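You operate a simulated robot arm through the tools that you are given. There is no shell and no other tool. Be economical: measure what you need, move in short steps, check, and stop when the job is done.

The job below is to be done with a simulated robot arm. You get a single attempt, and the scene is never put back.

JOB
Put the purple clip carton on the top of the gauge table away on the top of the fitting table. Take the white can and leave it on the top of the timber table. Put the teal clip carton on top of the blue tape holder. Take the short steel rail that says "L532" from the top of the timber table and put it on the silver water cover. Close the glue tray lid. Take the white bottle labelled "primer" from the top of the timber table and put it on top of the grey sanding block there. Push the drawer of the timber table shut. Put the white chalk stick on top of the silver steel rail on the top of the timber table. Put the can labelled "W527" from the top of the filler table on the back of the white cabinet and the can labelled "W257" on the table marked boxes. Take the brown clip carton on the top of the filler table and put it away on the top of the fitting table. Stack the can that says "W327" from the top of the timber table on top of the can that says "W230". Push the drawer of the fitting table shut. The order is free. Set down upright: purple clip carton, white can, teal clip carton, white bottle, can, brown clip carton.

It is judged by the outcome, as a careful person would: the job done as asked, and still so three seconds after it is handed in. It fails if anything else is knocked over, pushed out of place, dropped, spilled or broken. Lids that push on must go on centred and level and be pressed home; caps that screw on are set level and turned clockwise until they are tight.

ROBOT AND FRAMES
A 7-joint arm with a vacuum gripper on a trunk, on a base that drives. Base frame: it is fixed to the floor where the robot stands at the start and does not move with it; the origin is under the middle of the robot, x ahead of it, y to its left, z up; the surface under the hand at the start is at about z = 0.8. Readings come in m, degrees, newtons and seconds.
Its first joint turns from -149.0 to 149.0 degrees. Places, roughly: back of the white cabinet (97x26 cm) [-5.3, 2.84, 0.86]; blue can, can with the yellow side, teal can [-7.25, 2.5, 0.75]; blue tape holder (9x6x10 cm) [0.1, 2.4, 0.8]; brown clip carton [-6.75, 2.5, 0.75]; drawer of the fitting table [-0.3, 2, 0.8]; drawer of the timber table [-1.6, 2.1, 0.8]; glue tray lid [-1.4, 2.1, 0.8]; green can, grey can, orange can [-0.75, 2.25, 0.75]; purple clip carton [0.5, -0.25, 0.75]; sanding block [-1.75, 2.25, 0.75]; short steel rail [-1.5, 2, 0.75]; steel rail (15x5x3 cm) [-0.6, 2, 0.8]; table marked BOXES [-6, -0.1, 0.7]; teal clip carton [0.5, 2.25, 0.75]; top of the fitting table [0.2, 2.3, 0.8]; top of the timber table [-1.1, 2.3, 0.8]; water cover [0.5, 2.5, 0.75]; white bottle [-1.25, 2.25, 0.75]; white can [0.25, 2, 0.75]; white chalk stick (3x3x11 cm) [-1.1, 1.9, 0.9]. Payload 1.06 kg.
Tool frame: the origin (TCP) lies in the middle of the cups' lips, and z points out of the cups. The gripper has 1 cup of 0.024 m across, covering 0.024 by 0.024 m (tool x, y); the bellows give 0.008 m. With the vacuum on, a cup seals on a smooth face that it is pressed against (1 to 4 N); it does not hold porous or soft things. The pull reaches 23 N.
Orientation is told as [roll, pitch, yaw] about the base's x, y, z axes, in that order, counted from this pose: with the cups facing straight down, the tool's x points along the base's -x, its y along +y and its z along -z.

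CONTROLS
- The arm moves only by the tool jog_arm. Its argument "series" is a list of rows, each a list of 7 numbers: the turn, a rotation vector about the tool's x, y, z in units of 4 degrees (1.0 is 4 degrees), then the shift along the tool's x, y, z in units of 50 mm (1.0 is 50 mm), then the vacuum: 1 switches it on, 0 off. In form: [[ax, ay, az, tx, ty, tz, vacuum], ...]. A call has 1 to 8 rows; each row shifts and turns the commanded pose from where the row before left it, along the tool's axes as they then stand. A call with a number of a shift or a turn outside -1 to 1 is refused whole. Rows are played at 5 a second. More than 0.05 m and 8.6 degrees between two rows, or a gripper value outside its range, and nothing of the call is played. A pose out of reach is approached as far as the arm can. The call stops where the force on the tool passes 40 N (or 10 N more than at its start, if that is more) or the arm is blocked; 0.2 s more then pass. The pull builds up within a second once a cup has sealed. Time passes only in rows, and 0.2 s behind the last, so rows that do not move give it time. It gives the time, the measured TCP pose, the force on the tool (base axes) and the pull of the vacuum at its end, in the units of the frame above (readings bear some noise), with the torque about the TCP (base axes, N m) and any sound that the robot's microphone picked up, and new pictures: "show" is both (left out), scene, wrist or none.
- Cameras (640 x 400 px; columns grow to the right, rows downward): "scene" is now at [0.0372, 0.1188, 1.5575]; the picture's right is [-0.47, -0.88, 0.00], its down [-0.52, 0.27, -0.81] and it looks along [0.72, -0.38, -0.58] (base axes); focal length 263 px, centre (320, 200). "wrist" rides on the gripper at [0.078, 0.019, -0.096] in the tool frame; the picture's right is [-0.24, 0.97, 0.00], its down [-0.71, -0.17, -0.69] and it looks along [-0.67, -0.16, 0.73] (tool axes); focal length 243 px, centre (320, 200). There is no depth. A picture from a camera that has moved, and an enlarged one, comes with that camera's place and axes in the base frame and with its lens. The place of the scene camera against the robot may be out by one fixed shift of up to 0.018 m in any direction.
- move_column(by): slides the trunk up (or, below 0, down) by that many m; the arm and the scene camera ride with it, the base frame stays. It gives what a move gives, with no picture.
- base_move(legs): drives the robot by 1 to 6 legs, each [ahead, turn to the left] in m and degrees, along the robot's own axes; the way and the turn of a leg run together, so that a leg with both is an arc; at most 1.5 m and 180 degrees a leg. The arm and the cameras ride along, it lands a little off, and it stops where it bumps. It gives what a move gives, and a new picture of the scene camera.
- turn_head(pan, tilt): turns the head with the scene camera to pan (to the left, within 155 degrees either way) and tilt (down, from -29 to 69), counted from straight ahead of the robot. It gives what a move gives, and a new picture of the scene camera.
- inspect(camera, box): a new picture of the part [left, top, right, bottom] of that camera's present view, enlarged. No time passes.
- close_job(): hands the job in; it is judged then, once.

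Go step by step. Nothing tells you exact positions but the pictures and the camera data: compare them with the known pose of the tool, close in by small moves and look again before you grip or let go. The budget is 556 turns and 360 pictures, counting those below and the enlarged ones. Unless the task says otherwise, let go and move clear before handing in.

The tools are called after "Emit:" as name(argument=value, ...) on one line, values as JSON. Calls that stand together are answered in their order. jog_arm: Moves the arm, as the interface text tells. Its arguments: {"type":"object","properties":{"series":{"type":"array"},"show":{"type":"string","enum":["both","scene","wrist","none"]}},"required":["series"]} The other tools are called the same way: move_column (by) slides the trunk up or down; base_move (legs) drives the base; turn_head (pan, tilt) turns the head that bears the scene camera; inspect (camera, box) takes an enlarged picture of a part of a camera's view; close_job () hands the job in.

At the start:

```text
time_s: 0.0
eef_pos: [0.7762, -0.0996, 1.1226]
ee_rot: [0.0, 0.1, 0.1]
ft_force: [-0.2, -0.5, -0.4]
torque: [0.01, 0.01, 0.02]
pull: 0.0
trunk travel left (down, up): [-0.6, 0.11]
robot x, y, heading: [-0.0036, 0.0004, 0.1]
head pan, tilt: [-27.9, 35.7]
```

scene: 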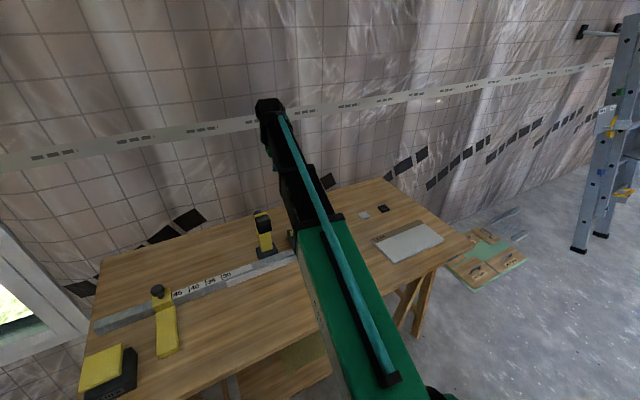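
wrist: 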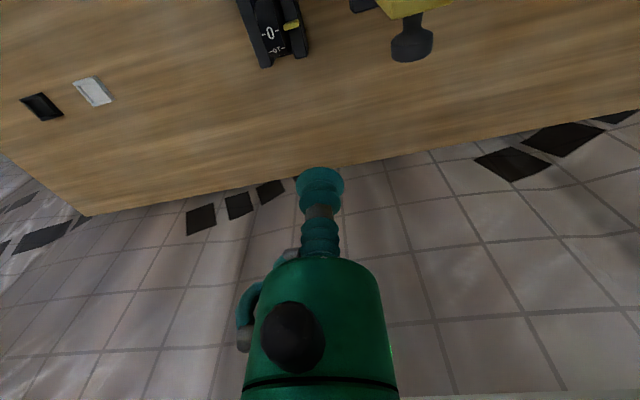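

I see the gauge table ahead with the arm over it; the purple carton isn't clearly visible yet. I'll look around with the head first.

Emit:
turn_head(pan=-27, tilt=65)

Emit:
turn_head(pan=90, tilt=25)

Emit:
turn_head(pan=140, tilt=20)

```text
time_s: 0.9
eef_pos: [0.7754, -0.0992, 1.1225]
ee_rot: [0.1, 0.0, 0.0]
ft_force: [1.1, -0.6, -1.1]
torque: [-0.02, 0.03, -0.01]
pull: 0.0
trunk travel left (down, up): [-0.6, 0.11]
robot x, y, heading: [-0.0011, -0.0012, -0.3]
head pan, tilt: [-27.0, 65.0]
camera scene: at [0.0138, 0.1323, 1.5187], right [-0.45, -0.89, 0.0], down [-0.81, 0.41, -0.42], along [0.38, -0.19, -0.91], focal length 263 px, centre (320, 200)
```

scene: 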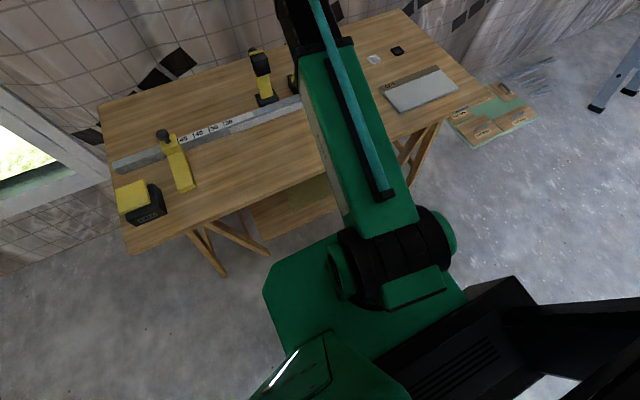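

```text
time_s: 2.9
eef_pos: [0.7762, -0.0993, 1.122]
ee_rot: [0.0, -0.1, 0.0]
ft_force: [-0.2, 0.8, 0.1]
torque: [-0.01, 0.0, 0.0]
pull: 0.1
trunk travel left (down, up): [-0.6, 0.11]
robot x, y, heading: [-0.0025, 0.0009, -0.2]
head pan, tilt: [90.0, 25.0]
camera scene: at [-0.0403, 0.252, 1.5743], right [1.0, 0.0, 0.0], down [0.0, -0.42, -0.91], along [0.0, 0.91, -0.42], focal length 263 px, centre (320, 200)
```

scene: 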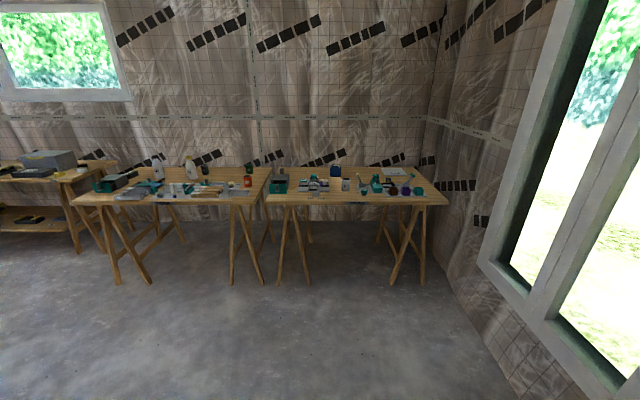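

```text
time_s: 4.1
eef_pos: [0.7769, -0.0999, 1.1217]
ee_rot: [-0.1, 0.1, 0.0]
ft_force: [0.0, -0.3, -0.9]
torque: [-0.02, 0.0, 0.01]
pull: 0.1
trunk travel left (down, up): [-0.6, 0.11]
robot x, y, heading: [-0.0009, -0.0015, 0.1]
head pan, tilt: [140.0, 20.0]
camera scene: at [-0.1116, 0.2198, 1.5824], right [0.64, 0.77, 0.0], down [0.26, -0.22, -0.94], along [-0.72, 0.6, -0.34], focal length 263 px, centre (320, 200)
```

scene: 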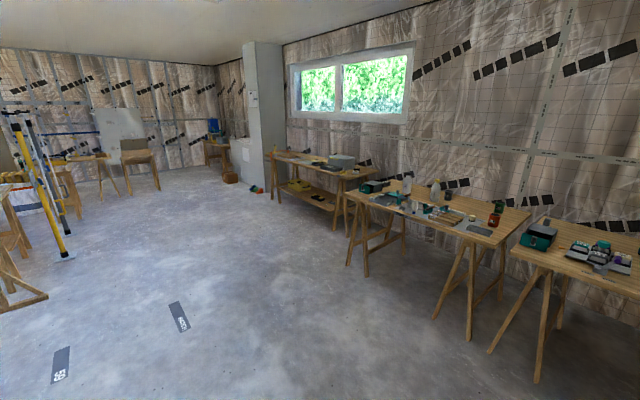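

The arm hides the region where the purple carton should be. I'll shift the arm left and look again.

Emit:
jog_arm(series=[[0, 0, 0, 0, 1, 0, 0], [0, 0, 0, 0, 1, 0, 0], [0, 0, 0, 0, 1, 0, 0], [0, 0, 0, 0, 1, 0, 0], [0, 0, 0, 0, 1, 0, 0], [0, 0, 0, 0, 1, 0, 0], [0, 0, 0, 0, 1, 0, 0], [0, 0, 0, 0, 1, 0, 0]], show="none")

Emit:
turn_head(pan=-25, tilt=45)

```text
time_s: 5.9
eef_pos: [0.7781, 0.3023, 1.1244]
ee_rot: [0.0, -0.1, 0.0]
ft_force: [1.0, -0.4, 0.4]
torque: [0.02, 0.01, 0.02]
pull: 0.1
trunk travel left (down, up): [-0.6, 0.11]
robot x, y, heading: [0.001, 0.0016, 0.2]
head pan, tilt: [140.0, 20.0]
```

```text
time_s: 8.4
eef_pos: [0.7769, 0.301, 1.125]
ee_rot: [0.0, 0.1, 0.0]
ft_force: [-0.5, -0.8, -0.8]
torque: [-0.03, 0.0, 0.01]
pull: 0.1
trunk travel left (down, up): [-0.6, 0.11]
robot x, y, heading: [0.0003, -0.0027, 0.1]
head pan, tilt: [-25.0, 45.0]
camera scene: at [0.0334, 0.1256, 1.5437], right [-0.42, -0.91, 0.0], down [-0.64, 0.3, -0.71], along [0.64, -0.3, -0.71], focal length 263 px, centre (320, 200)
```

scene: 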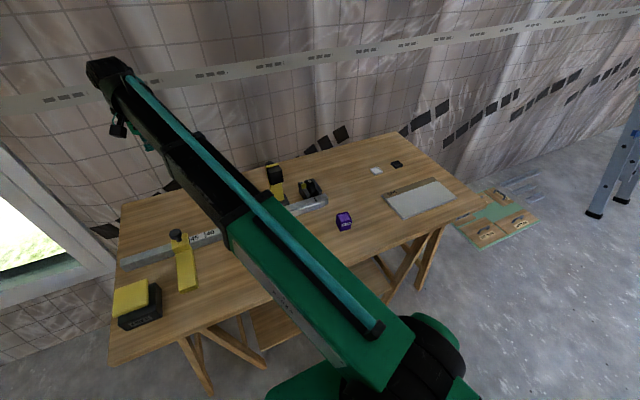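

Emit:
inspect(camera="scene", box=[310, 195, 380, 240])

```text
8.89 times, centred on (345, 218) of scene
camera zoom: at [0.0334, 0.1256, 1.5437], right [-0.42, -0.91, 0.0], down [-0.64, 0.3, -0.71], along [0.64, -0.3, -0.71], focal length 2339 px, centre (98, 44)
```

zoom: 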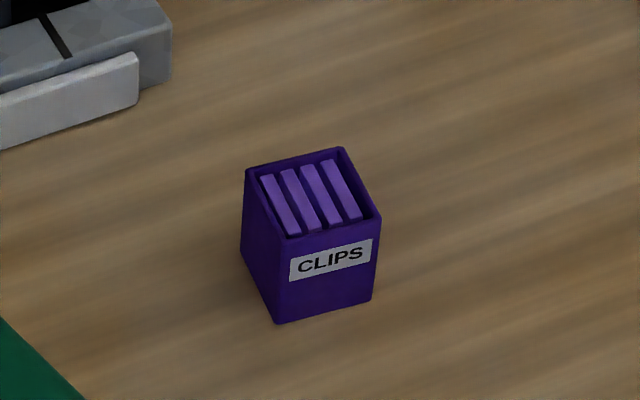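

The purple carton is an open box (~4 × 4 × 5 cm) near [0.55, -0.21], so it must be gripped on a side face. I'll back the base away and turn the tool horizontal with the camera on top.

Emit:
base_move(legs=[[-0.35, 0]])

Emit:
jog_arm(series=[[1, 0, -1, 0, 0, 0, 0], [1, 0, -1, 0, 0, 0, 0], [1, 0, -1, 0, 0, 0, 0], [1, 0, -1, 0, 0, 0, 0], [1, 0, -1, 0, 0, 0, 0], [1, 0, -1, 0, 0, 0, 0], [1, 0, -1, 0, 0, 0, 0], [1, 0, -1, 0, 0, 0, 0]], show="scene")

```text
time_s: 10.7
eef_pos: [0.4249, 0.2993, 1.1249]
ee_rot: [0.0, 0.0, -0.1]
ft_force: [-1.0, -0.3, -0.6]
torque: [0.01, -0.03, 0.03]
pull: 0.0
trunk travel left (down, up): [-0.6, 0.11]
robot x, y, heading: [-0.3537, -0.0002, -0.1]
head pan, tilt: [-25.0, 45.0]
camera scene: at [-0.3194, 0.126, 1.5437], right [-0.43, -0.91, 0.0], down [-0.64, 0.3, -0.71], along [0.64, -0.3, -0.71], focal length 263 px, centre (320, 200)
```

scene: 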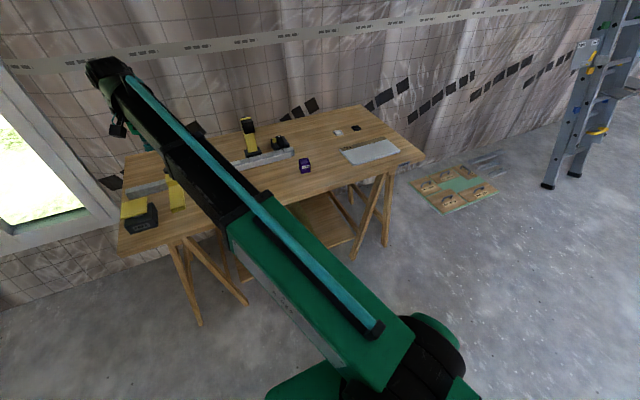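

```text
time_s: 12.5
eef_pos: [0.4252, 0.299, 1.1247]
ee_rot: [-30.7, 8.5, 30.4]
ft_force: [2.0, 1.6, -7.5]
torque: [-0.38, -0.5, -0.25]
pull: 0.1
trunk travel left (down, up): [-0.6, 0.11]
robot x, y, heading: [-0.3509, 0.0029, -0.1]
head pan, tilt: [-25.0, 45.0]
camera scene: at [-0.3189, 0.1261, 1.5437], right [-0.43, -0.91, 0.0], down [-0.64, 0.3, -0.71], along [0.64, -0.3, -0.71], focal length 263 px, centre (320, 200)
```

scene: 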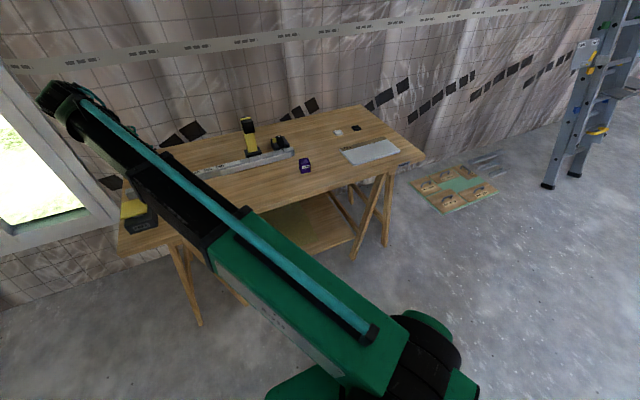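

The rotation is tracking. Continuing it.

Emit:
jog_arm(series=[[1, 0, -1, 0, 0, 0, 0], [1, 0, -1, 0, 0, 0, 0], [1, 0, -1, 0, 0, 0, 0], [1, 0, -1, 0, 0, 0, 0], [1, 0, -1, 0, 0, 0, 0], [1, 0, -1, 0, 0, 0, 0], [1, 0, -1, 0, 0, 0, 0], [1, 0, -1, 0, 0, 0, 0]], show="none")

Emit:
jog_arm(series=[[1, 0, -1, 0, 0, 0, 0], [1, 0, -1, 0, 0, 0, 0], [1, 0, -1, 0, 0, 0, 0], [1, 0, -1, 0, 0, 0, 0], [1, 0, -1, 0, 0, 0, 0], [1, 0, -1, 0, 0, 0, 0], [1, 0, -1, 0, 0, 0, 0], [1, 0, -1, 0, 0, 0, 0]], show="scene")

```text
time_s: 14.3
eef_pos: [0.4254, 0.2989, 1.1226]
ee_rot: [-55.0, 30.4, 54.9]
ft_force: [0.4, 0.9, -0.2]
torque: [0.0, 0.0, -0.01]
pull: 0.0
trunk travel left (down, up): [-0.6, 0.11]
robot x, y, heading: [-0.351, 0.0021, 0.1]
head pan, tilt: [-25.0, 45.0]
```

```text
time_s: 16.1
eef_pos: [0.4258, 0.2997, 1.1248]
ee_rot: [-74.1, 59.2, 73.8]
ft_force: [-1.7, -1.0, 0.0]
torque: [0.0, 0.01, -0.03]
pull: 0.1
trunk travel left (down, up): [-0.6, 0.11]
robot x, y, heading: [-0.3529, 0.0003, -0.3]
head pan, tilt: [-25.0, 45.0]
camera scene: at [-0.3189, 0.126, 1.5437], right [-0.43, -0.91, 0.0], down [-0.64, 0.3, -0.71], along [0.64, -0.3, -0.71], focal length 263 px, centre (320, 200)
```

scene: 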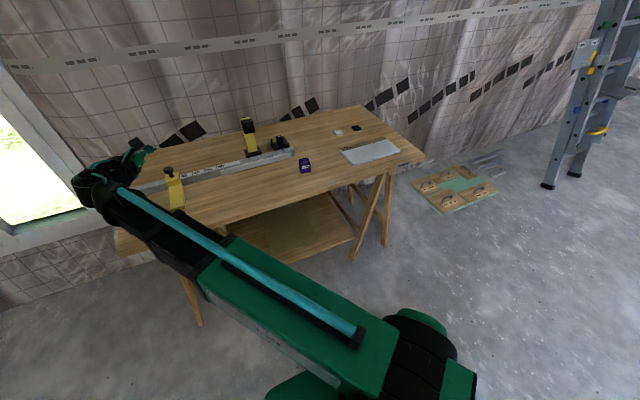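

Continuing to full horizontal.

Emit:
jog_arm(series=[[1, 0, -1, 0, 0, 0, 0], [1, 0, -1, 0, 0, 0, 0], [1, 0, -1, 0, 0, 0, 0], [1, 0, -1, 0, 0, 0, 0], [1, 0, -1, 0, 0, 0, 0], [1, 0, -1, 0, 0, 0, 0], [1, 0, -1, 0, 0, 0, 0], [0.82, 0, -0.82, 0, 0, 0, 0]], show="both")

```text
time_s: 17.9
eef_pos: [0.4242, 0.2992, 1.1238]
ee_rot: [98.9, 89.9, -81.3]
ft_force: [0.4, 0.0, 0.3]
torque: [0.01, -0.01, 0.0]
pull: 0.0
trunk travel left (down, up): [-0.6, 0.11]
robot x, y, heading: [-0.3531, -0.0027, -0.4]
head pan, tilt: [-25.0, 45.0]
camera scene: at [-0.3189, 0.1259, 1.5437], right [-0.43, -0.91, 0.0], down [-0.64, 0.3, -0.71], along [0.64, -0.3, -0.71], focal length 263 px, centre (320, 200)
camera wrist: at [0.3299, 0.2817, 1.2018], right [0.0, -0.97, -0.23], down [-0.68, 0.17, -0.71], along [0.73, 0.16, -0.67], focal length 243 px, centre (320, 200)
```

scene: 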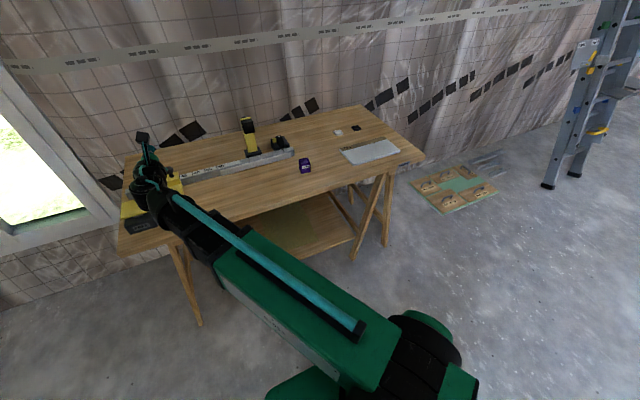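
wrist: 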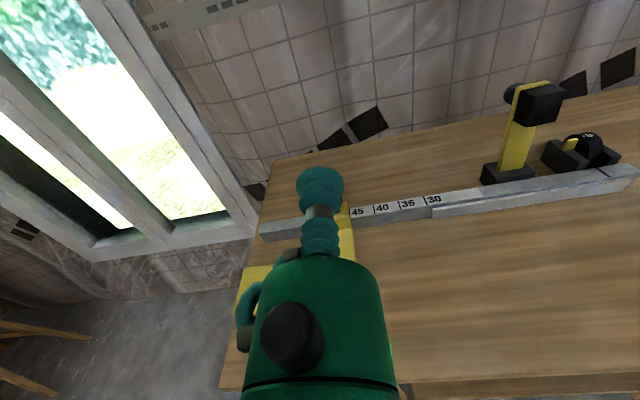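

Now the tool points along +x with the camera above. Moving it right in front of the carton and lowering the trunk.

Emit:
jog_arm(series=[[0, 0, 0, 0, 1, 0, 0], [0, 0, 0, 0, 1, 0, 0], [0, 0, 0, 0, 1, 0, 0], [0, 0, 0, 0, 1, 0, 0], [0, 0, 0, 0, 1, 0, 0], [0, 0, 0, 0, 1, 0, 0], [0, 0, 0, 0, 1, 0, 0], [0, 0, 0, 0, 1, 0, 0]], show="none")

Emit:
jog_arm(series=[[0, 0, 0, 0, 1, 0, 0], [0, 0, 0, 0, 0.9, 0, 0]], show="none")

Emit:
move_column(by=-0.2)

Emit:
jog_arm(series=[[0, 0, 0, 0, 0, 0, 0]], show="both")

```text
time_s: 19.7
eef_pos: [0.4253, -0.0571, 1.1312]
ee_rot: [-165.9, 86.5, 12.4]
ft_force: [-0.4, -0.6, -0.4]
torque: [0.0, -0.03, -0.04]
pull: 0.0
out of reach, approached as far as the arm can: row 7, 8
trunk travel left (down, up): [-0.6, 0.11]
robot x, y, heading: [-0.3563, 0.0033, -0.4]
head pan, tilt: [-25.0, 45.0]
```

```text
time_s: 20.3
eef_pos: [0.4259, -0.1681, 1.1197]
ee_rot: [-42.2, 89.9, 137.5]
ft_force: [0.7, -0.6, 0.7]
torque: [-0.02, -0.01, 0.03]
pull: 0.1
trunk travel left (down, up): [-0.6, 0.11]
robot x, y, heading: [-0.3545, 0.0018, -0.3]
head pan, tilt: [-25.0, 45.0]
```

```text
time_s: 22.4
eef_pos: [0.4263, -0.1685, 0.9201]
ee_rot: [123.7, 90.0, -56.5]
ft_force: [-0.4, -0.4, 0.7]
torque: [0.01, 0.02, -0.01]
pull: 0.1
trunk travel left (down, up): [-0.4, 0.31]
robot x, y, heading: [-0.3542, 0.0012, -0.3]
head pan, tilt: [-25.0, 45.0]
```

```text
time_s: 22.9
eef_pos: [0.4257, -0.166, 0.9199]
ee_rot: [127.1, 90.0, -53.0]
ft_force: [0.2, -0.2, -0.5]
torque: [0.02, 0.0, 0.0]
pull: 0.0
trunk travel left (down, up): [-0.4, 0.31]
robot x, y, heading: [-0.3537, 0.0019, -0.1]
head pan, tilt: [-25.0, 45.0]
camera scene: at [-0.3189, 0.1259, 1.3438], right [-0.43, -0.91, 0.0], down [-0.64, 0.3, -0.71], along [0.64, -0.3, -0.71], focal length 263 px, centre (320, 200)
camera wrist: at [0.3304, -0.1845, 0.9972], right [0.0, -0.97, -0.24], down [-0.68, 0.17, -0.71], along [0.73, 0.16, -0.67], focal length 243 px, centre (320, 200)
```

scene: 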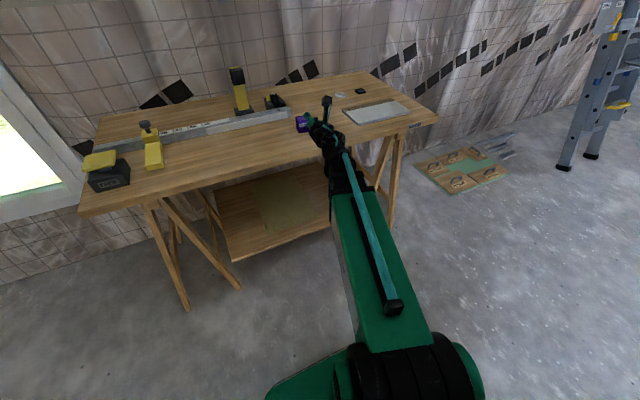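
wrist: 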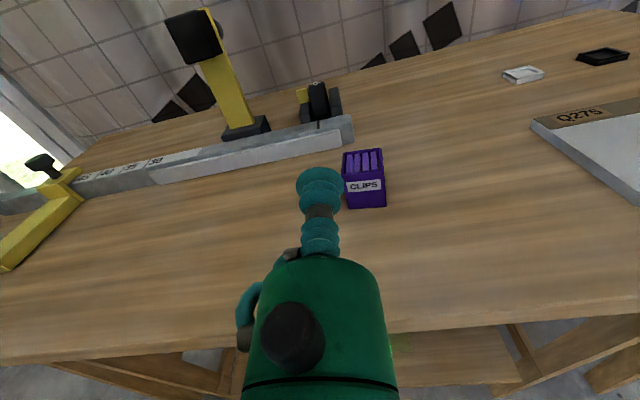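

The carton is right of the cup line, label face toward me. I'll zoom the wrist view to measure.

Emit:
inspect(camera="wrist", box=[300, 130, 420, 220])

```text
4.44 times, centred on (360, 175) of wrist
camera zoom: at [0.3304, -0.1845, 0.9972], right [0.0, -0.97, -0.24], down [-0.68, 0.17, -0.71], along [0.73, 0.16, -0.67], focal length 1078 px, centre (142, 311)
```

zoom: 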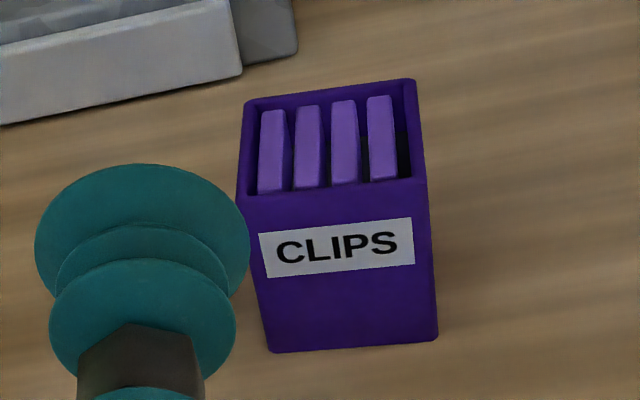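

Front face centre measures ≈ (0.519, -0.190, 0.826), yawed ~-8°. Going to a pre-grasp 6 cm before it, yawed -8° and tilted 6° down.

Emit:
jog_arm(series=[[0, 0, 0, 0, 0.32, 0.34, 0], [0, 0, 0, 0, 0, 0.34, 0], [-1, -0.75, 0, 0, 0, 0, 0], [-1, -0.75, 0, 0, 0, 0, 0], [0, 0, 0, -0.9, 0, 0, 0], [0, 0, 0, -0.85, 0, 0, 0], [0, 0, 0, 0, 0, 0, 0]], show="both")

```text
time_s: 24.4
eef_pos: [0.4498, -0.1817, 0.8302]
ee_rot: [3.9, 83.9, 175.8]
ft_force: [0.1, -0.2, 0.3]
torque: [-0.01, 0.06, -0.02]
pull: 0.1
trunk travel left (down, up): [-0.4, 0.31]
robot x, y, heading: [-0.3533, 0.0012, -0.2]
head pan, tilt: [-25.0, 45.0]
camera scene: at [-0.3188, 0.1259, 1.3437], right [-0.43, -0.91, 0.0], down [-0.64, 0.3, -0.71], along [0.64, -0.3, -0.71], focal length 263 px, centre (320, 200)
camera wrist: at [0.3622, -0.1864, 0.9187], right [-0.16, -0.96, -0.23], down [-0.72, 0.27, -0.63], along [0.67, 0.06, -0.74], focal length 243 px, centre (320, 200)
```

scene: 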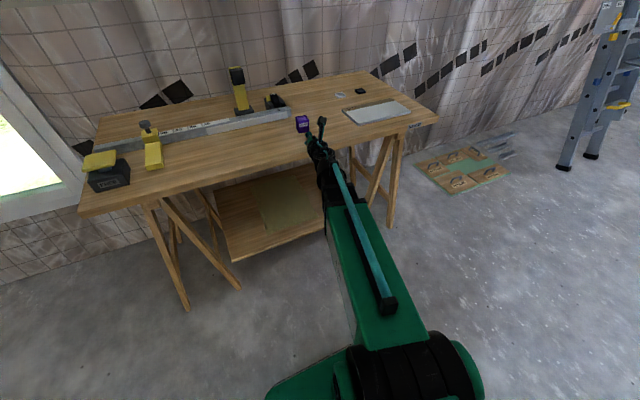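
wrist: 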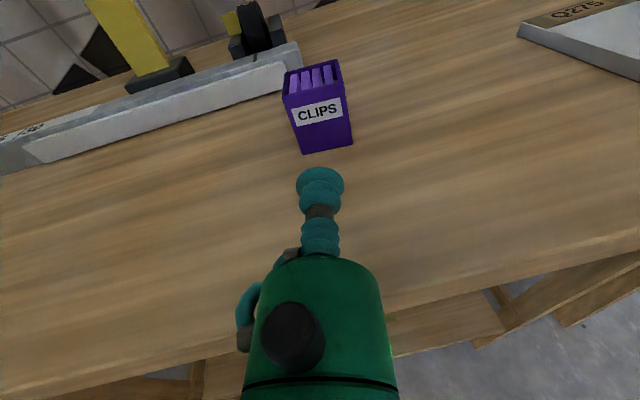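

Aligned. Approaching with vacuum on, last steps small.

Emit:
jog_arm(series=[[0, 0, 0, 0.08, 0, 0.6, 1], [0, 0, 0, 0, 0, 0.6, 1], [0, 0, 0, 0, 0, 0.12, 1], [0, 0, 0, 0, 0, 0.06, 1], [0, 0, 0, 0, 0, 0.04, 1], [0, 0, 0, 0, 0, 0, 1], [0, 0, 0, 0, 0, 0, 1]], show="wrist")

```text
time_s: 24.8
eef_pos: [0.4557, -0.1823, 0.8331]
ee_rot: [4.9, 84.1, 176.7]
ft_force: [-6.1, 0.7, 3.7]
torque: [0.13, 0.4, 0.09]
pull: 0.0
trunk travel left (down, up): [-0.4, 0.31]
robot x, y, heading: [-0.35, -0.0033, 0.1]
head pan, tilt: [-25.0, 45.0]
stopped in row 1: the force on the tool passed its limit at 70 N (the readings are from after the stop); the commanded pose is now the measured one
camera wrist: at [0.367, -0.187, 0.9196], right [-0.16, -0.96, -0.23], down [-0.72, 0.27, -0.63], along [0.67, 0.06, -0.74], focal length 243 px, centre (320, 200)
```

wrist: 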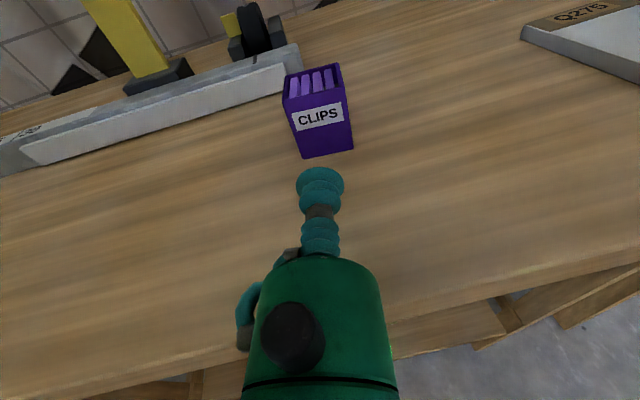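

Something behind the cup touched the table edge. I'll back off and study the hand's shape.

Emit:
jog_arm(series=[[0, 0, 0, 0.2, 0, -0.6, 0], [0, 0, 0, 0.8, 0, 0, 0], [0, 0, 0, 0, 0, 0, 0]], show="none")

Emit:
turn_head(pan=-17, tilt=35)

Emit:
inspect(camera="scene", box=[240, 120, 400, 220])

```text
time_s: 25.6
eef_pos: [0.4313, -0.1808, 0.8863]
ee_rot: [5.1, 83.9, 177.0]
ft_force: [0.2, -0.2, -0.4]
torque: [0.03, -0.01, -0.01]
pull: 0.1
trunk travel left (down, up): [-0.4, 0.31]
robot x, y, heading: [-0.354, -0.0044, -0.1]
head pan, tilt: [-25.0, 45.0]
```

```text
time_s: 26.3
eef_pos: [0.4303, -0.1795, 0.886]
ee_rot: [5.1, 83.9, 176.8]
ft_force: [0.4, 0.5, -0.2]
torque: [0.0, 0.01, 0.02]
pull: 0.0
trunk travel left (down, up): [-0.4, 0.31]
robot x, y, heading: [-0.3533, 0.0022, -0.4]
head pan, tilt: [-17.0, 35.0]
camera scene: at [-0.3084, 0.1345, 1.3585], right [-0.3, -0.96, 0.0], down [-0.55, 0.17, -0.82], along [0.78, -0.24, -0.57], focal length 263 px, centre (320, 200)
```

scene: 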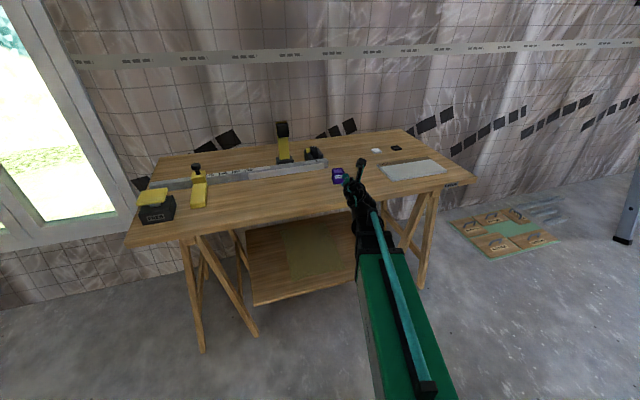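

```text
4.00 times, centred on (320, 170) of scene
camera zoom: at [-0.3084, 0.1345, 1.3585], right [-0.3, -0.96, 0.0], down [-0.55, 0.17, -0.82], along [0.78, -0.24, -0.57], focal length 1053 px, centre (320, 320)
```

zoom: 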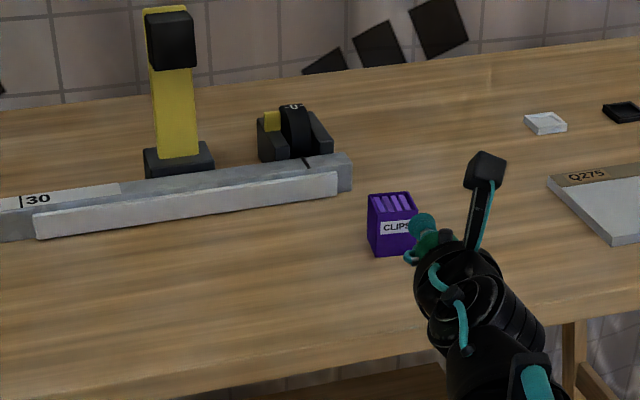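

The contact torque puts the touch point at the hose fitting under the gripper (low left side). I'll roll the tool 60° so the hose moves sideways and tilt 6° more.

Emit:
jog_arm(series=[[0, -0.75, 1, 0, 0, 0, 0], [0, -0.75, 1, 0, 0, 0, 0], [0, 0, 1, 0, 0, 0, 0], [0, 0, 1, 0, 0, 0, 0], [0, 0, 1, 0, 0, 0, 0], [0, 0, 1, 0, 0, 0, 0], [0, 0, 1, 0, 0, 0, 0], [0, 0, 1, 0, 0, 0, 0]], show="none")

Emit:
jog_arm(series=[[0, 0, 1, 0, 0, 0, 0], [0, 0, 1, 0, 0, 0, 0], [0, 0, 1, 0, 0, 0, 0], [0, 0, 1, 0, 0, 0, 0], [0, 0, 1, 0, 0, 0, 0], [0, 0, 1, 0, 0, 0, 0], [0, 0, 1, 0, 0, 0, 0]], show="both")

Emit:
inspect(camera="scene", box=[300, 130, 420, 205])

```text
time_s: 28.1
eef_pos: [0.4315, -0.179, 0.8847]
ee_rot: [-67.7, 56.4, 101.0]
ft_force: [0.0, 0.1, -0.7]
torque: [0.02, 0.01, 0.0]
pull: 0.1
trunk travel left (down, up): [-0.4, 0.31]
robot x, y, heading: [-0.3529, 0.0014, 0.0]
head pan, tilt: [-17.0, 35.0]
```

```text
time_s: 29.7
eef_pos: [0.4319, -0.1785, 0.8842]
ee_rot: [-76.1, 29.7, 89.2]
ft_force: [0.0, -1.4, -0.7]
torque: [-0.02, 0.0, 0.02]
pull: 0.0
trunk travel left (down, up): [-0.4, 0.31]
robot x, y, heading: [-0.3544, -0.0025, -0.4]
head pan, tilt: [-17.0, 35.0]
camera scene: at [-0.3084, 0.1345, 1.3585], right [-0.3, -0.96, 0.0], down [-0.55, 0.17, -0.82], along [0.78, -0.24, -0.57], focal length 263 px, centre (320, 200)
camera wrist: at [0.3344, -0.2419, 0.9262], right [-0.24, -0.26, -0.94], down [-0.61, 0.79, -0.06], along [0.75, 0.56, -0.35], focal length 243 px, centre (320, 200)
```

scene: 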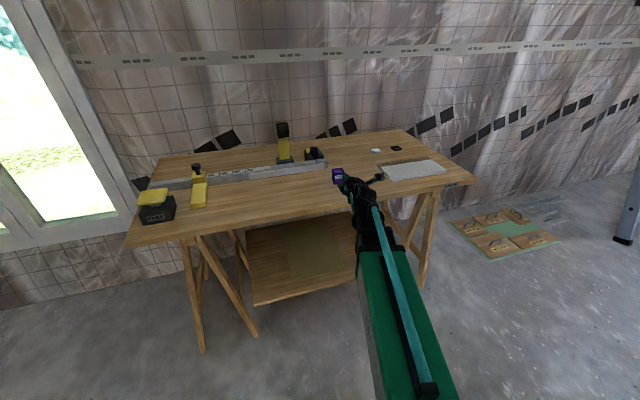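
wrist: 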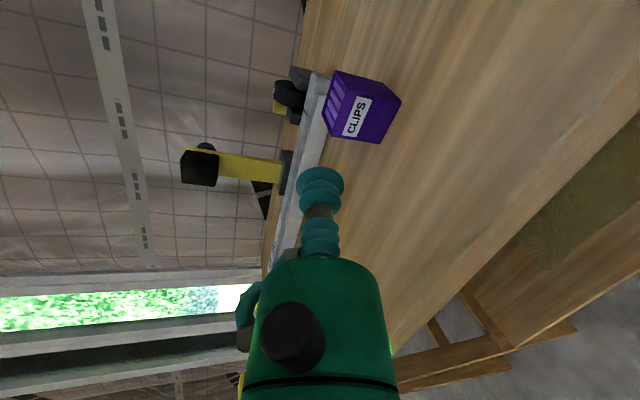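

```text
5.33 times, centred on (360, 168) of scene
camera zoom: at [-0.3084, 0.1345, 1.3585], right [-0.3, -0.96, 0.0], down [-0.55, 0.17, -0.82], along [0.78, -0.24, -0.57], focal length 1404 px, centre (107, 373)
```

zoom: 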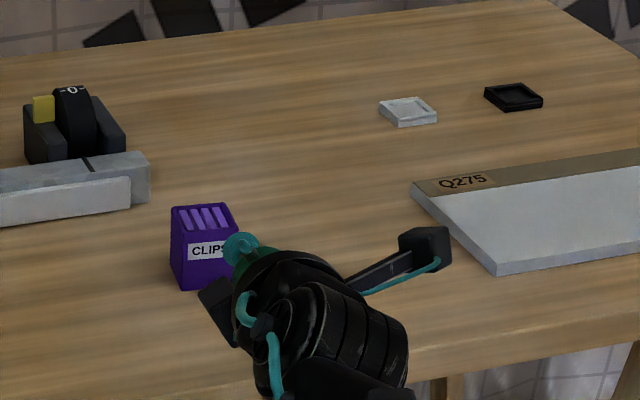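

The black bracket is now sideways. Move forward first, then down to pre-grasp 3 cm off the face.

Emit:
jog_arm(series=[[0, 0, 0, 0, 0, 0.7, 0], [0, 0, 0, 0, 0, 0.69, 0], [0, 0, 0, -0.12, 0.21, 0, 0], [0, 0, 0, -0.12, 0.21, 0, 0], [0, 0, 0, -0.13, 0.21, 0, 0], [0, 0, 0, 0, 0, 0, 0]], show="both")

Emit:
inspect(camera="scene", box=[300, 130, 420, 205])

```text
time_s: 31.1
eef_pos: [0.4924, -0.188, 0.834]
ee_rot: [-76.1, 29.7, 89.2]
ft_force: [0.1, -0.6, -0.2]
torque: [-0.01, 0.0, 0.0]
pull: 0.1
trunk travel left (down, up): [-0.4, 0.31]
robot x, y, heading: [-0.3532, 0.0011, -0.2]
head pan, tilt: [-17.0, 35.0]
camera scene: at [-0.3083, 0.1345, 1.3586], right [-0.3, -0.96, 0.0], down [-0.55, 0.17, -0.82], along [0.78, -0.24, -0.57], focal length 263 px, centre (320, 200)
camera wrist: at [0.3939, -0.2502, 0.8757], right [-0.24, -0.26, -0.94], down [-0.61, 0.79, -0.06], along [0.75, 0.56, -0.35], focal length 243 px, centre (320, 200)
```

scene: 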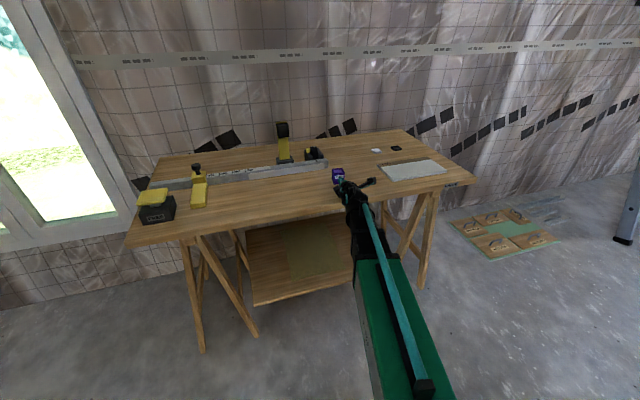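
wrist: 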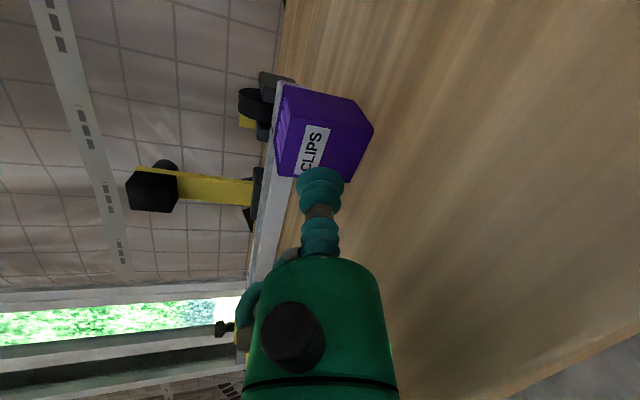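

```text
5.33 times, centred on (360, 168) of scene
camera zoom: at [-0.3083, 0.1345, 1.3586], right [-0.3, -0.96, 0.0], down [-0.55, 0.17, -0.82], along [0.78, -0.24, -0.57], focal length 1404 px, centre (107, 373)
```

zoom: 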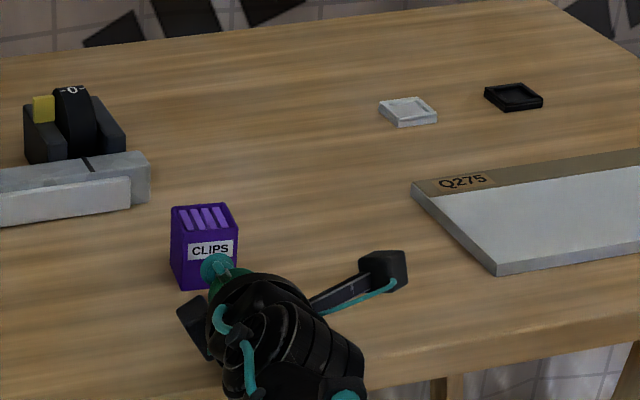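

No contact so far. Closing in with vacuum.

Emit:
jog_arm(series=[[0, 0, 0, 0, 0, 0.46, 1], [0, 0, 0, 0, 0, 0.06, 1], [0, 0, 0, 0, 0, 0.04, 1], [0, 0, 0, 0, 0, 0.04, 1], [0, 0, 0, 0, 0, 0, 1], [0, 0, 0, 0, 0, 0, 1]], show="wrist")

```text
time_s: 32.5
eef_pos: [0.5209, -0.1906, 0.8282]
ee_rot: [-76.1, 29.7, 89.2]
ft_force: [0.6, -0.4, 0.6]
torque: [-0.07, -0.15, -0.01]
pull: 22.9
trunk travel left (down, up): [-0.4, 0.31]
robot x, y, heading: [-0.3488, 0.0027, -0.2]
head pan, tilt: [-17.0, 35.0]
camera wrist: at [0.4229, -0.2539, 0.8698], right [-0.24, -0.26, -0.94], down [-0.61, 0.79, -0.06], along [0.75, 0.56, -0.35], focal length 243 px, centre (320, 200)
```

wrist: 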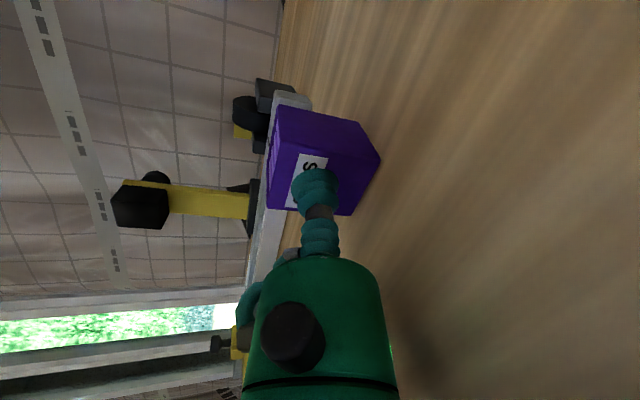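

Sealed at full pull. Lifting straight up.

Emit:
jog_arm(series=[[0, 0, 0, 0.25, -0.42, -0.107, 1], [0, 0, 0, 0.503, -0.846, -0.214, 1], [0, 0, 0, 0.503, -0.846, -0.214, 1], [0, 0, 0, 0.503, -0.846, -0.214, 1], [0, 0, 0, 0, 0, 0, 1]], show="both")

```text
refused: row 2 steps farther than a row can; nothing moved
```

Emit:
jog_arm(series=[[0, 0, 0, 0.25, -0.42, -0.107, 1], [0, 0, 0, 0.48, -0.8, -0.2, 1], [0, 0, 0, 0.48, -0.8, -0.2, 1], [0, 0, 0, 0.48, -0.8, -0.2, 1], [0, 0, 0, 0, 0, 0, 1]], show="both")

```text
time_s: 33.7
eef_pos: [0.5238, -0.1941, 0.9958]
ee_rot: [-76.0, 29.7, 89.2]
ft_force: [0.6, -0.1, -1.2]
torque: [0.02, -0.04, -0.03]
pull: 22.9
trunk travel left (down, up): [-0.4, 0.31]
robot x, y, heading: [-0.3519, -0.001, -0.2]
head pan, tilt: [-17.0, 35.0]
camera scene: at [-0.3085, 0.1345, 1.3585], right [-0.3, -0.96, 0.0], down [-0.55, 0.17, -0.82], along [0.78, -0.24, -0.57], focal length 263 px, centre (320, 200)
camera wrist: at [0.4251, -0.256, 1.0376], right [-0.24, -0.26, -0.94], down [-0.61, 0.79, -0.06], along [0.75, 0.56, -0.35], focal length 243 px, centre (320, 200)
```

scene: 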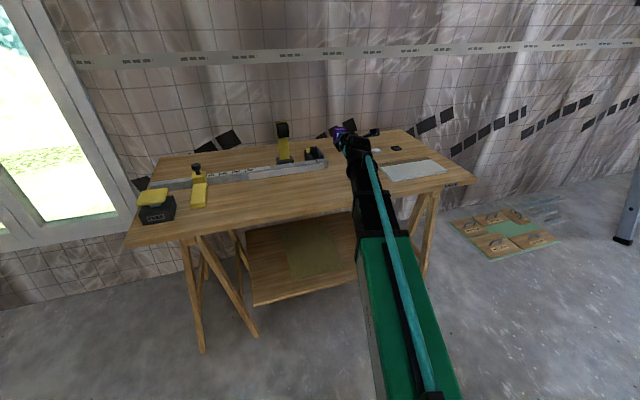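
wrist: 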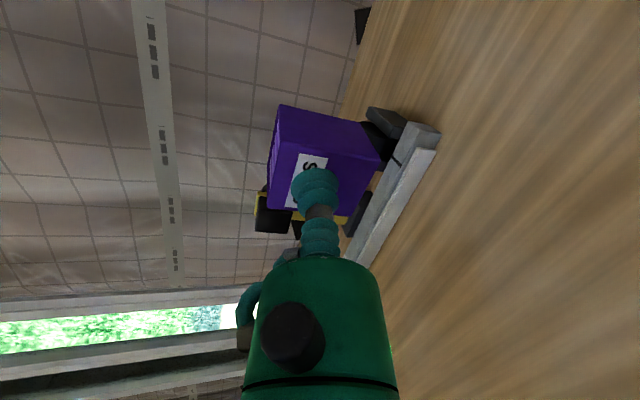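

Purple carton is held firmly. Raising the trunk, then driving to the fitting table.

Emit:
move_column(by=0.25)

Emit:
base_move(legs=[[-0.4, 0], [0, 50.7], [1.35, 0], [0, 39.5]])

Emit:
turn_head(pan=0, tilt=40)

```text
time_s: 36.3
eef_pos: [0.5229, -0.1926, 1.2444]
ee_rot: [-76.1, 29.8, 89.3]
ft_force: [-0.2, 1.3, -0.3]
torque: [0.01, -0.06, 0.02]
pull: 22.8
trunk travel left (down, up): [-0.65, 0.06]
robot x, y, heading: [-0.3485, -0.0008, -0.3]
head pan, tilt: [-17.0, 35.0]
```

```text
time_s: 49.3
eef_pos: [0.2767, 1.9254, 1.2452]
ee_rot: [-76.2, 29.8, 179.5]
ft_force: [0.7, -0.3, -1.6]
torque: [0.04, 0.02, 0.01]
pull: 22.7
trunk travel left (down, up): [-0.65, 0.06]
robot x, y, heading: [0.0848, 1.0485, 90.2]
head pan, tilt: [-17.0, 35.0]
camera scene: at [-0.0529, 1.0787, 1.6085], right [0.96, -0.29, 0.0], down [-0.17, -0.55, -0.82], along [0.24, 0.78, -0.57], focal length 263 px, centre (320, 200)
```

scene: 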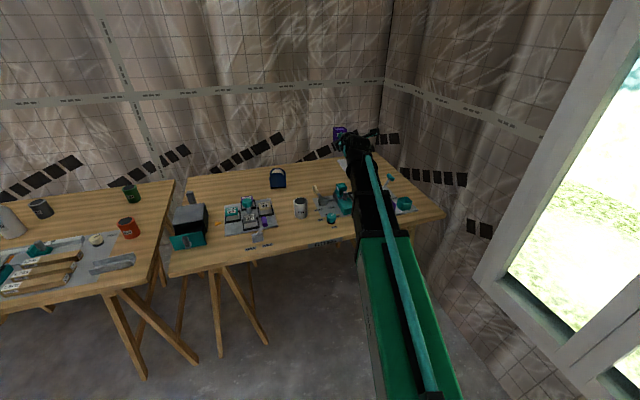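

```text
time_s: 50.1
eef_pos: [0.2758, 1.9272, 1.2456]
ee_rot: [-76.1, 29.7, 179.5]
ft_force: [0.2, -0.1, -1.3]
torque: [0.03, 0.0, 0.02]
pull: 22.8
trunk travel left (down, up): [-0.65, 0.06]
robot x, y, heading: [0.0853, 1.0513, 90.1]
head pan, tilt: [0.0, 40.0]
camera scene: at [-0.0784, 1.0795, 1.601], right [1.0, 0.0, 0.0], down [0.0, -0.64, -0.77], along [0.0, 0.77, -0.64], focal length 263 px, centre (320, 200)
```

scene: 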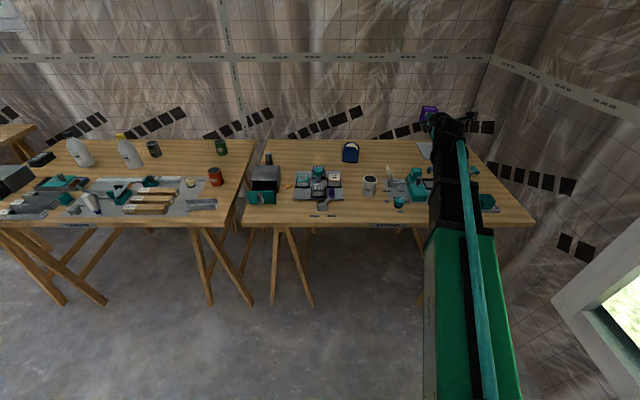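

Now the fitting table is in view. Zooming over both tables for labels.

Emit:
inspect(camera="scene", box=[240, 120, 400, 220])

Emit:
inspect(camera="scene", box=[100, 125, 260, 225])

Emit:
inspect(camera="scene", box=[0, 125, 160, 225])

Emit:
inspect(camera="scene", box=[370, 120, 530, 220])

```text
4.00 times, centred on (320, 170) of scene
camera zoom: at [-0.0784, 1.0795, 1.601], right [1.0, 0.0, 0.0], down [0.0, -0.64, -0.77], along [0.0, 0.77, -0.64], focal length 1053 px, centre (320, 320)
```

zoom: 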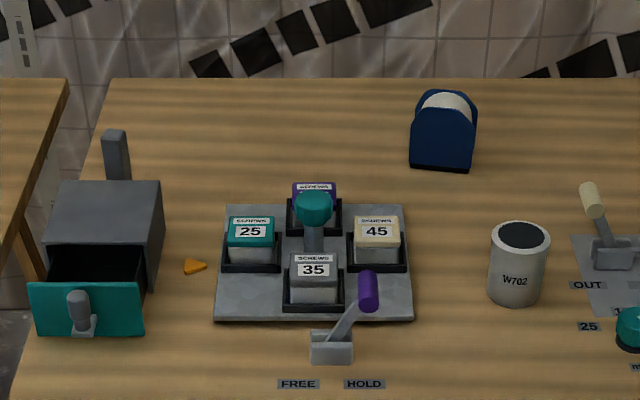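

```text
4.00 times, centred on (180, 175) of scene
camera zoom: at [-0.0784, 1.0795, 1.601], right [1.0, 0.0, 0.0], down [0.0, -0.64, -0.77], along [0.0, 0.77, -0.64], focal length 1053 px, centre (880, 300)
```

zoom: 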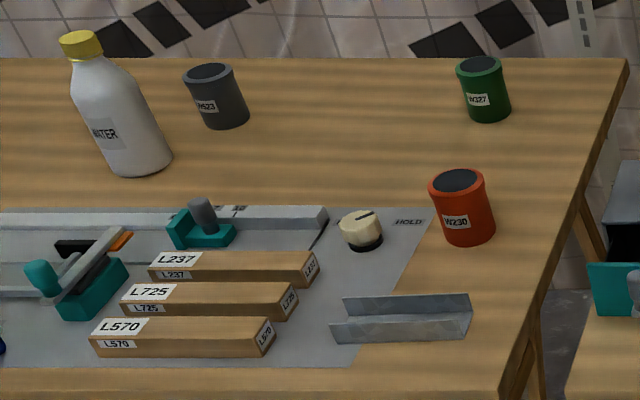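

```text
4.00 times, centred on (80, 175) of scene
camera zoom: at [-0.0784, 1.0795, 1.601], right [1.0, 0.0, 0.0], down [0.0, -0.64, -0.77], along [0.0, 0.77, -0.64], focal length 1053 px, centre (1280, 300)
```

zoom: 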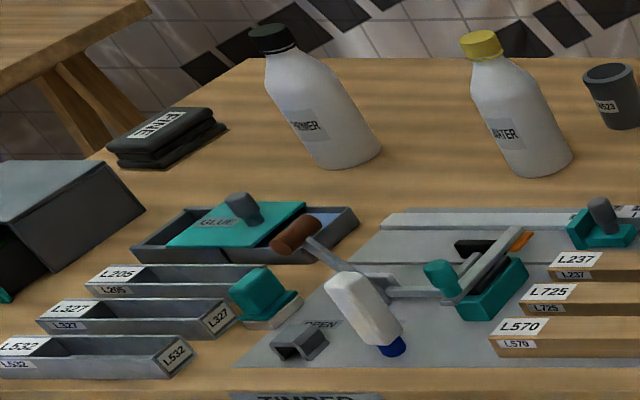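

```text
4.00 times, centred on (450, 170) of scene
camera zoom: at [-0.0784, 1.0795, 1.601], right [1.0, 0.0, 0.0], down [0.0, -0.64, -0.77], along [0.0, 0.77, -0.64], focal length 1053 px, centre (-200, 320)
```

zoom: 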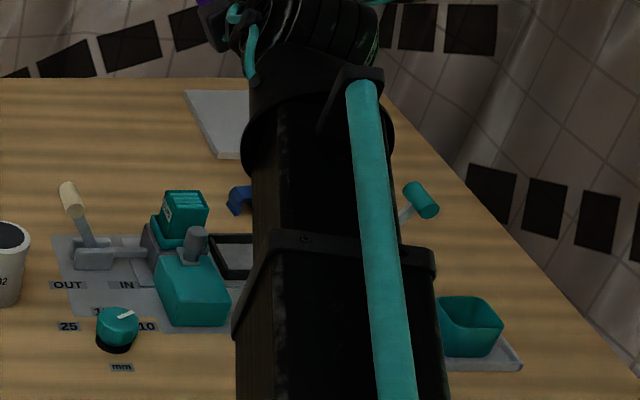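

I plan to set the purple carton at the free front strip, about (0.085, 1.97), between the lever and the white can. Shifting sideways high up first, then lowering by trunk.

Emit:
jog_arm(series=[[0, 0, 0, -0.835, -0.485, -0.015, 1], [0, 0, 0, -0.835, -0.485, -0.015, 1], [0, 0, 0, -0.835, -0.485, -0.015, 1], [0, 0, 0, -0.835, -0.485, -0.015, 1], [0, 0, 0, 0, 0, 0, 1]], show="none")

Emit:
move_column(by=-0.33)

Emit:
turn_head(pan=0, tilt=35)

Emit:
inspect(camera="scene", box=[260, 110, 420, 210])

```text
time_s: 51.3
eef_pos: [0.1883, 1.9347, 1.2144]
ee_rot: [-77.7, 28.9, -176.5]
ft_force: [0.1, 0.2, -1.0]
torque: [0.03, 0.01, 0.05]
pull: 23.0
out of reach, approached as far as the arm can: row 1, 2, 3, 4
trunk travel left (down, up): [-0.65, 0.06]
robot x, y, heading: [0.0892, 1.0494, 90.2]
head pan, tilt: [0.0, 40.0]
```

```text
time_s: 54.5
eef_pos: [0.1876, 1.9342, 0.8856]
ee_rot: [-77.6, 28.9, -176.6]
ft_force: [-0.1, -0.1, -0.5]
torque: [0.04, -0.01, 0.01]
pull: 23.1
trunk travel left (down, up): [-0.32, 0.39]
robot x, y, heading: [0.0882, 1.0465, 90.2]
head pan, tilt: [0.0, 40.0]
```

```text
time_s: 55.2
eef_pos: [0.1882, 1.9343, 0.8856]
ee_rot: [-77.6, 29.0, -176.6]
ft_force: [-0.5, 0.4, -0.5]
torque: [0.01, 0.02, 0.01]
pull: 22.7
trunk travel left (down, up): [-0.32, 0.39]
robot x, y, heading: [0.089, 1.0515, 90.0]
head pan, tilt: [0.0, 35.0]
camera scene: at [-0.0785, 1.0825, 1.2785], right [1.0, 0.0, 0.0], down [0.0, -0.57, -0.82], along [0.0, 0.82, -0.57], focal length 263 px, centre (320, 200)
```

scene: 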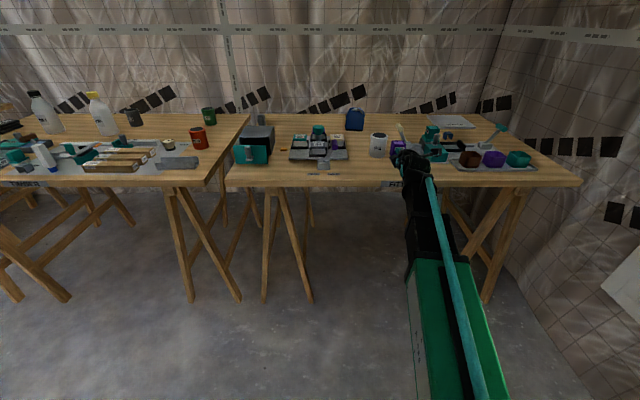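

```text
4.00 times, centred on (340, 160) of scene
camera zoom: at [-0.0785, 1.0825, 1.2785], right [1.0, 0.0, 0.0], down [0.0, -0.57, -0.82], along [0.0, 0.82, -0.57], focal length 1053 px, centre (240, 360)
```

zoom: 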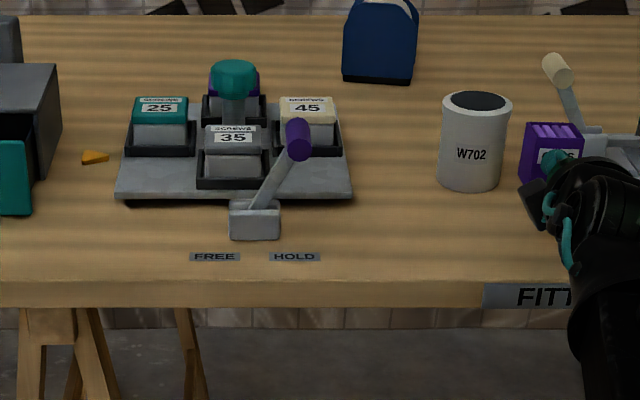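

The arm's wrist limited the shift; I'll turn the base 6.5° left instead to bring the carton to x≈0.09.

Emit:
base_move(legs=[[0, 6.5]])

Emit:
inspect(camera="scene", box=[260, 110, 420, 210])

Emit:
jog_arm(series=[[0, 0, 0, 0, 0, 0, 1]], show="wrist")

```text
time_s: 56.1
eef_pos: [0.0895, 1.9402, 0.8871]
ee_rot: [-77.7, 28.9, -170.3]
ft_force: [0.0, 0.4, -1.3]
torque: [0.07, 0.0, 0.03]
pull: 23.1
trunk travel left (down, up): [-0.32, 0.39]
robot x, y, heading: [0.0841, 1.0509, 96.4]
head pan, tilt: [0.0, 35.0]
camera scene: at [-0.0822, 1.0635, 1.2785], right [0.99, 0.11, 0.0], down [0.06, -0.57, -0.82], along [-0.09, 0.81, -0.57], focal length 263 px, centre (320, 200)
```

scene: 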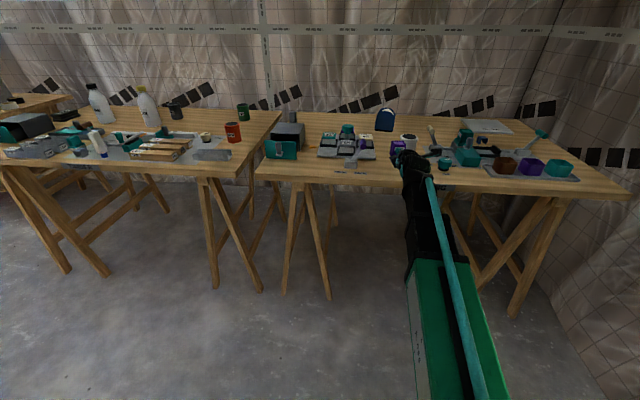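

```text
4.00 times, centred on (340, 160) of scene
camera zoom: at [-0.0822, 1.0635, 1.2785], right [0.99, 0.11, 0.0], down [0.06, -0.57, -0.82], along [-0.09, 0.81, -0.57], focal length 1053 px, centre (240, 360)
```

zoom: 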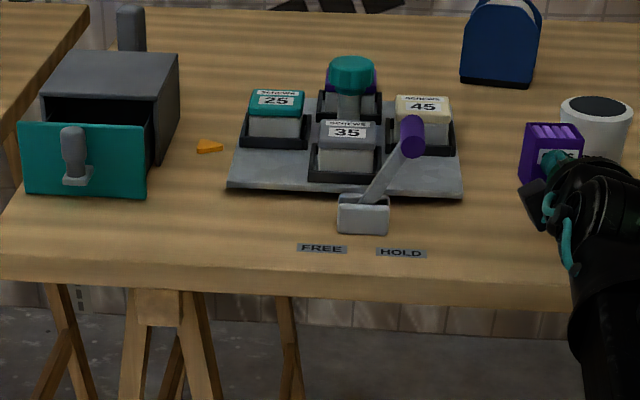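

```text
time_s: 56.5
eef_pos: [0.0911, 1.9405, 0.8852]
ee_rot: [-77.7, 29.0, -170.3]
ft_force: [0.5, 0.5, -1.3]
torque: [0.04, -0.03, 0.06]
pull: 22.9
trunk travel left (down, up): [-0.32, 0.39]
robot x, y, heading: [0.0888, 1.0508, 96.3]
head pan, tilt: [0.0, 35.0]
camera wrist: at [0.1735, 1.8566, 0.9242], right [0.29, -0.16, -0.94], down [-0.65, -0.75, -0.07], along [-0.7, 0.64, -0.32], focal length 243 px, centre (320, 200)
```

wrist: 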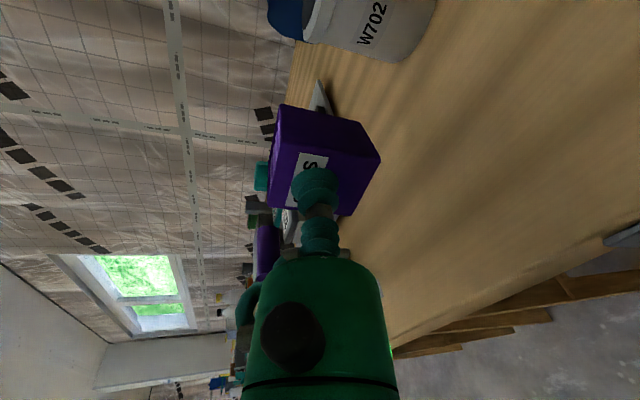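

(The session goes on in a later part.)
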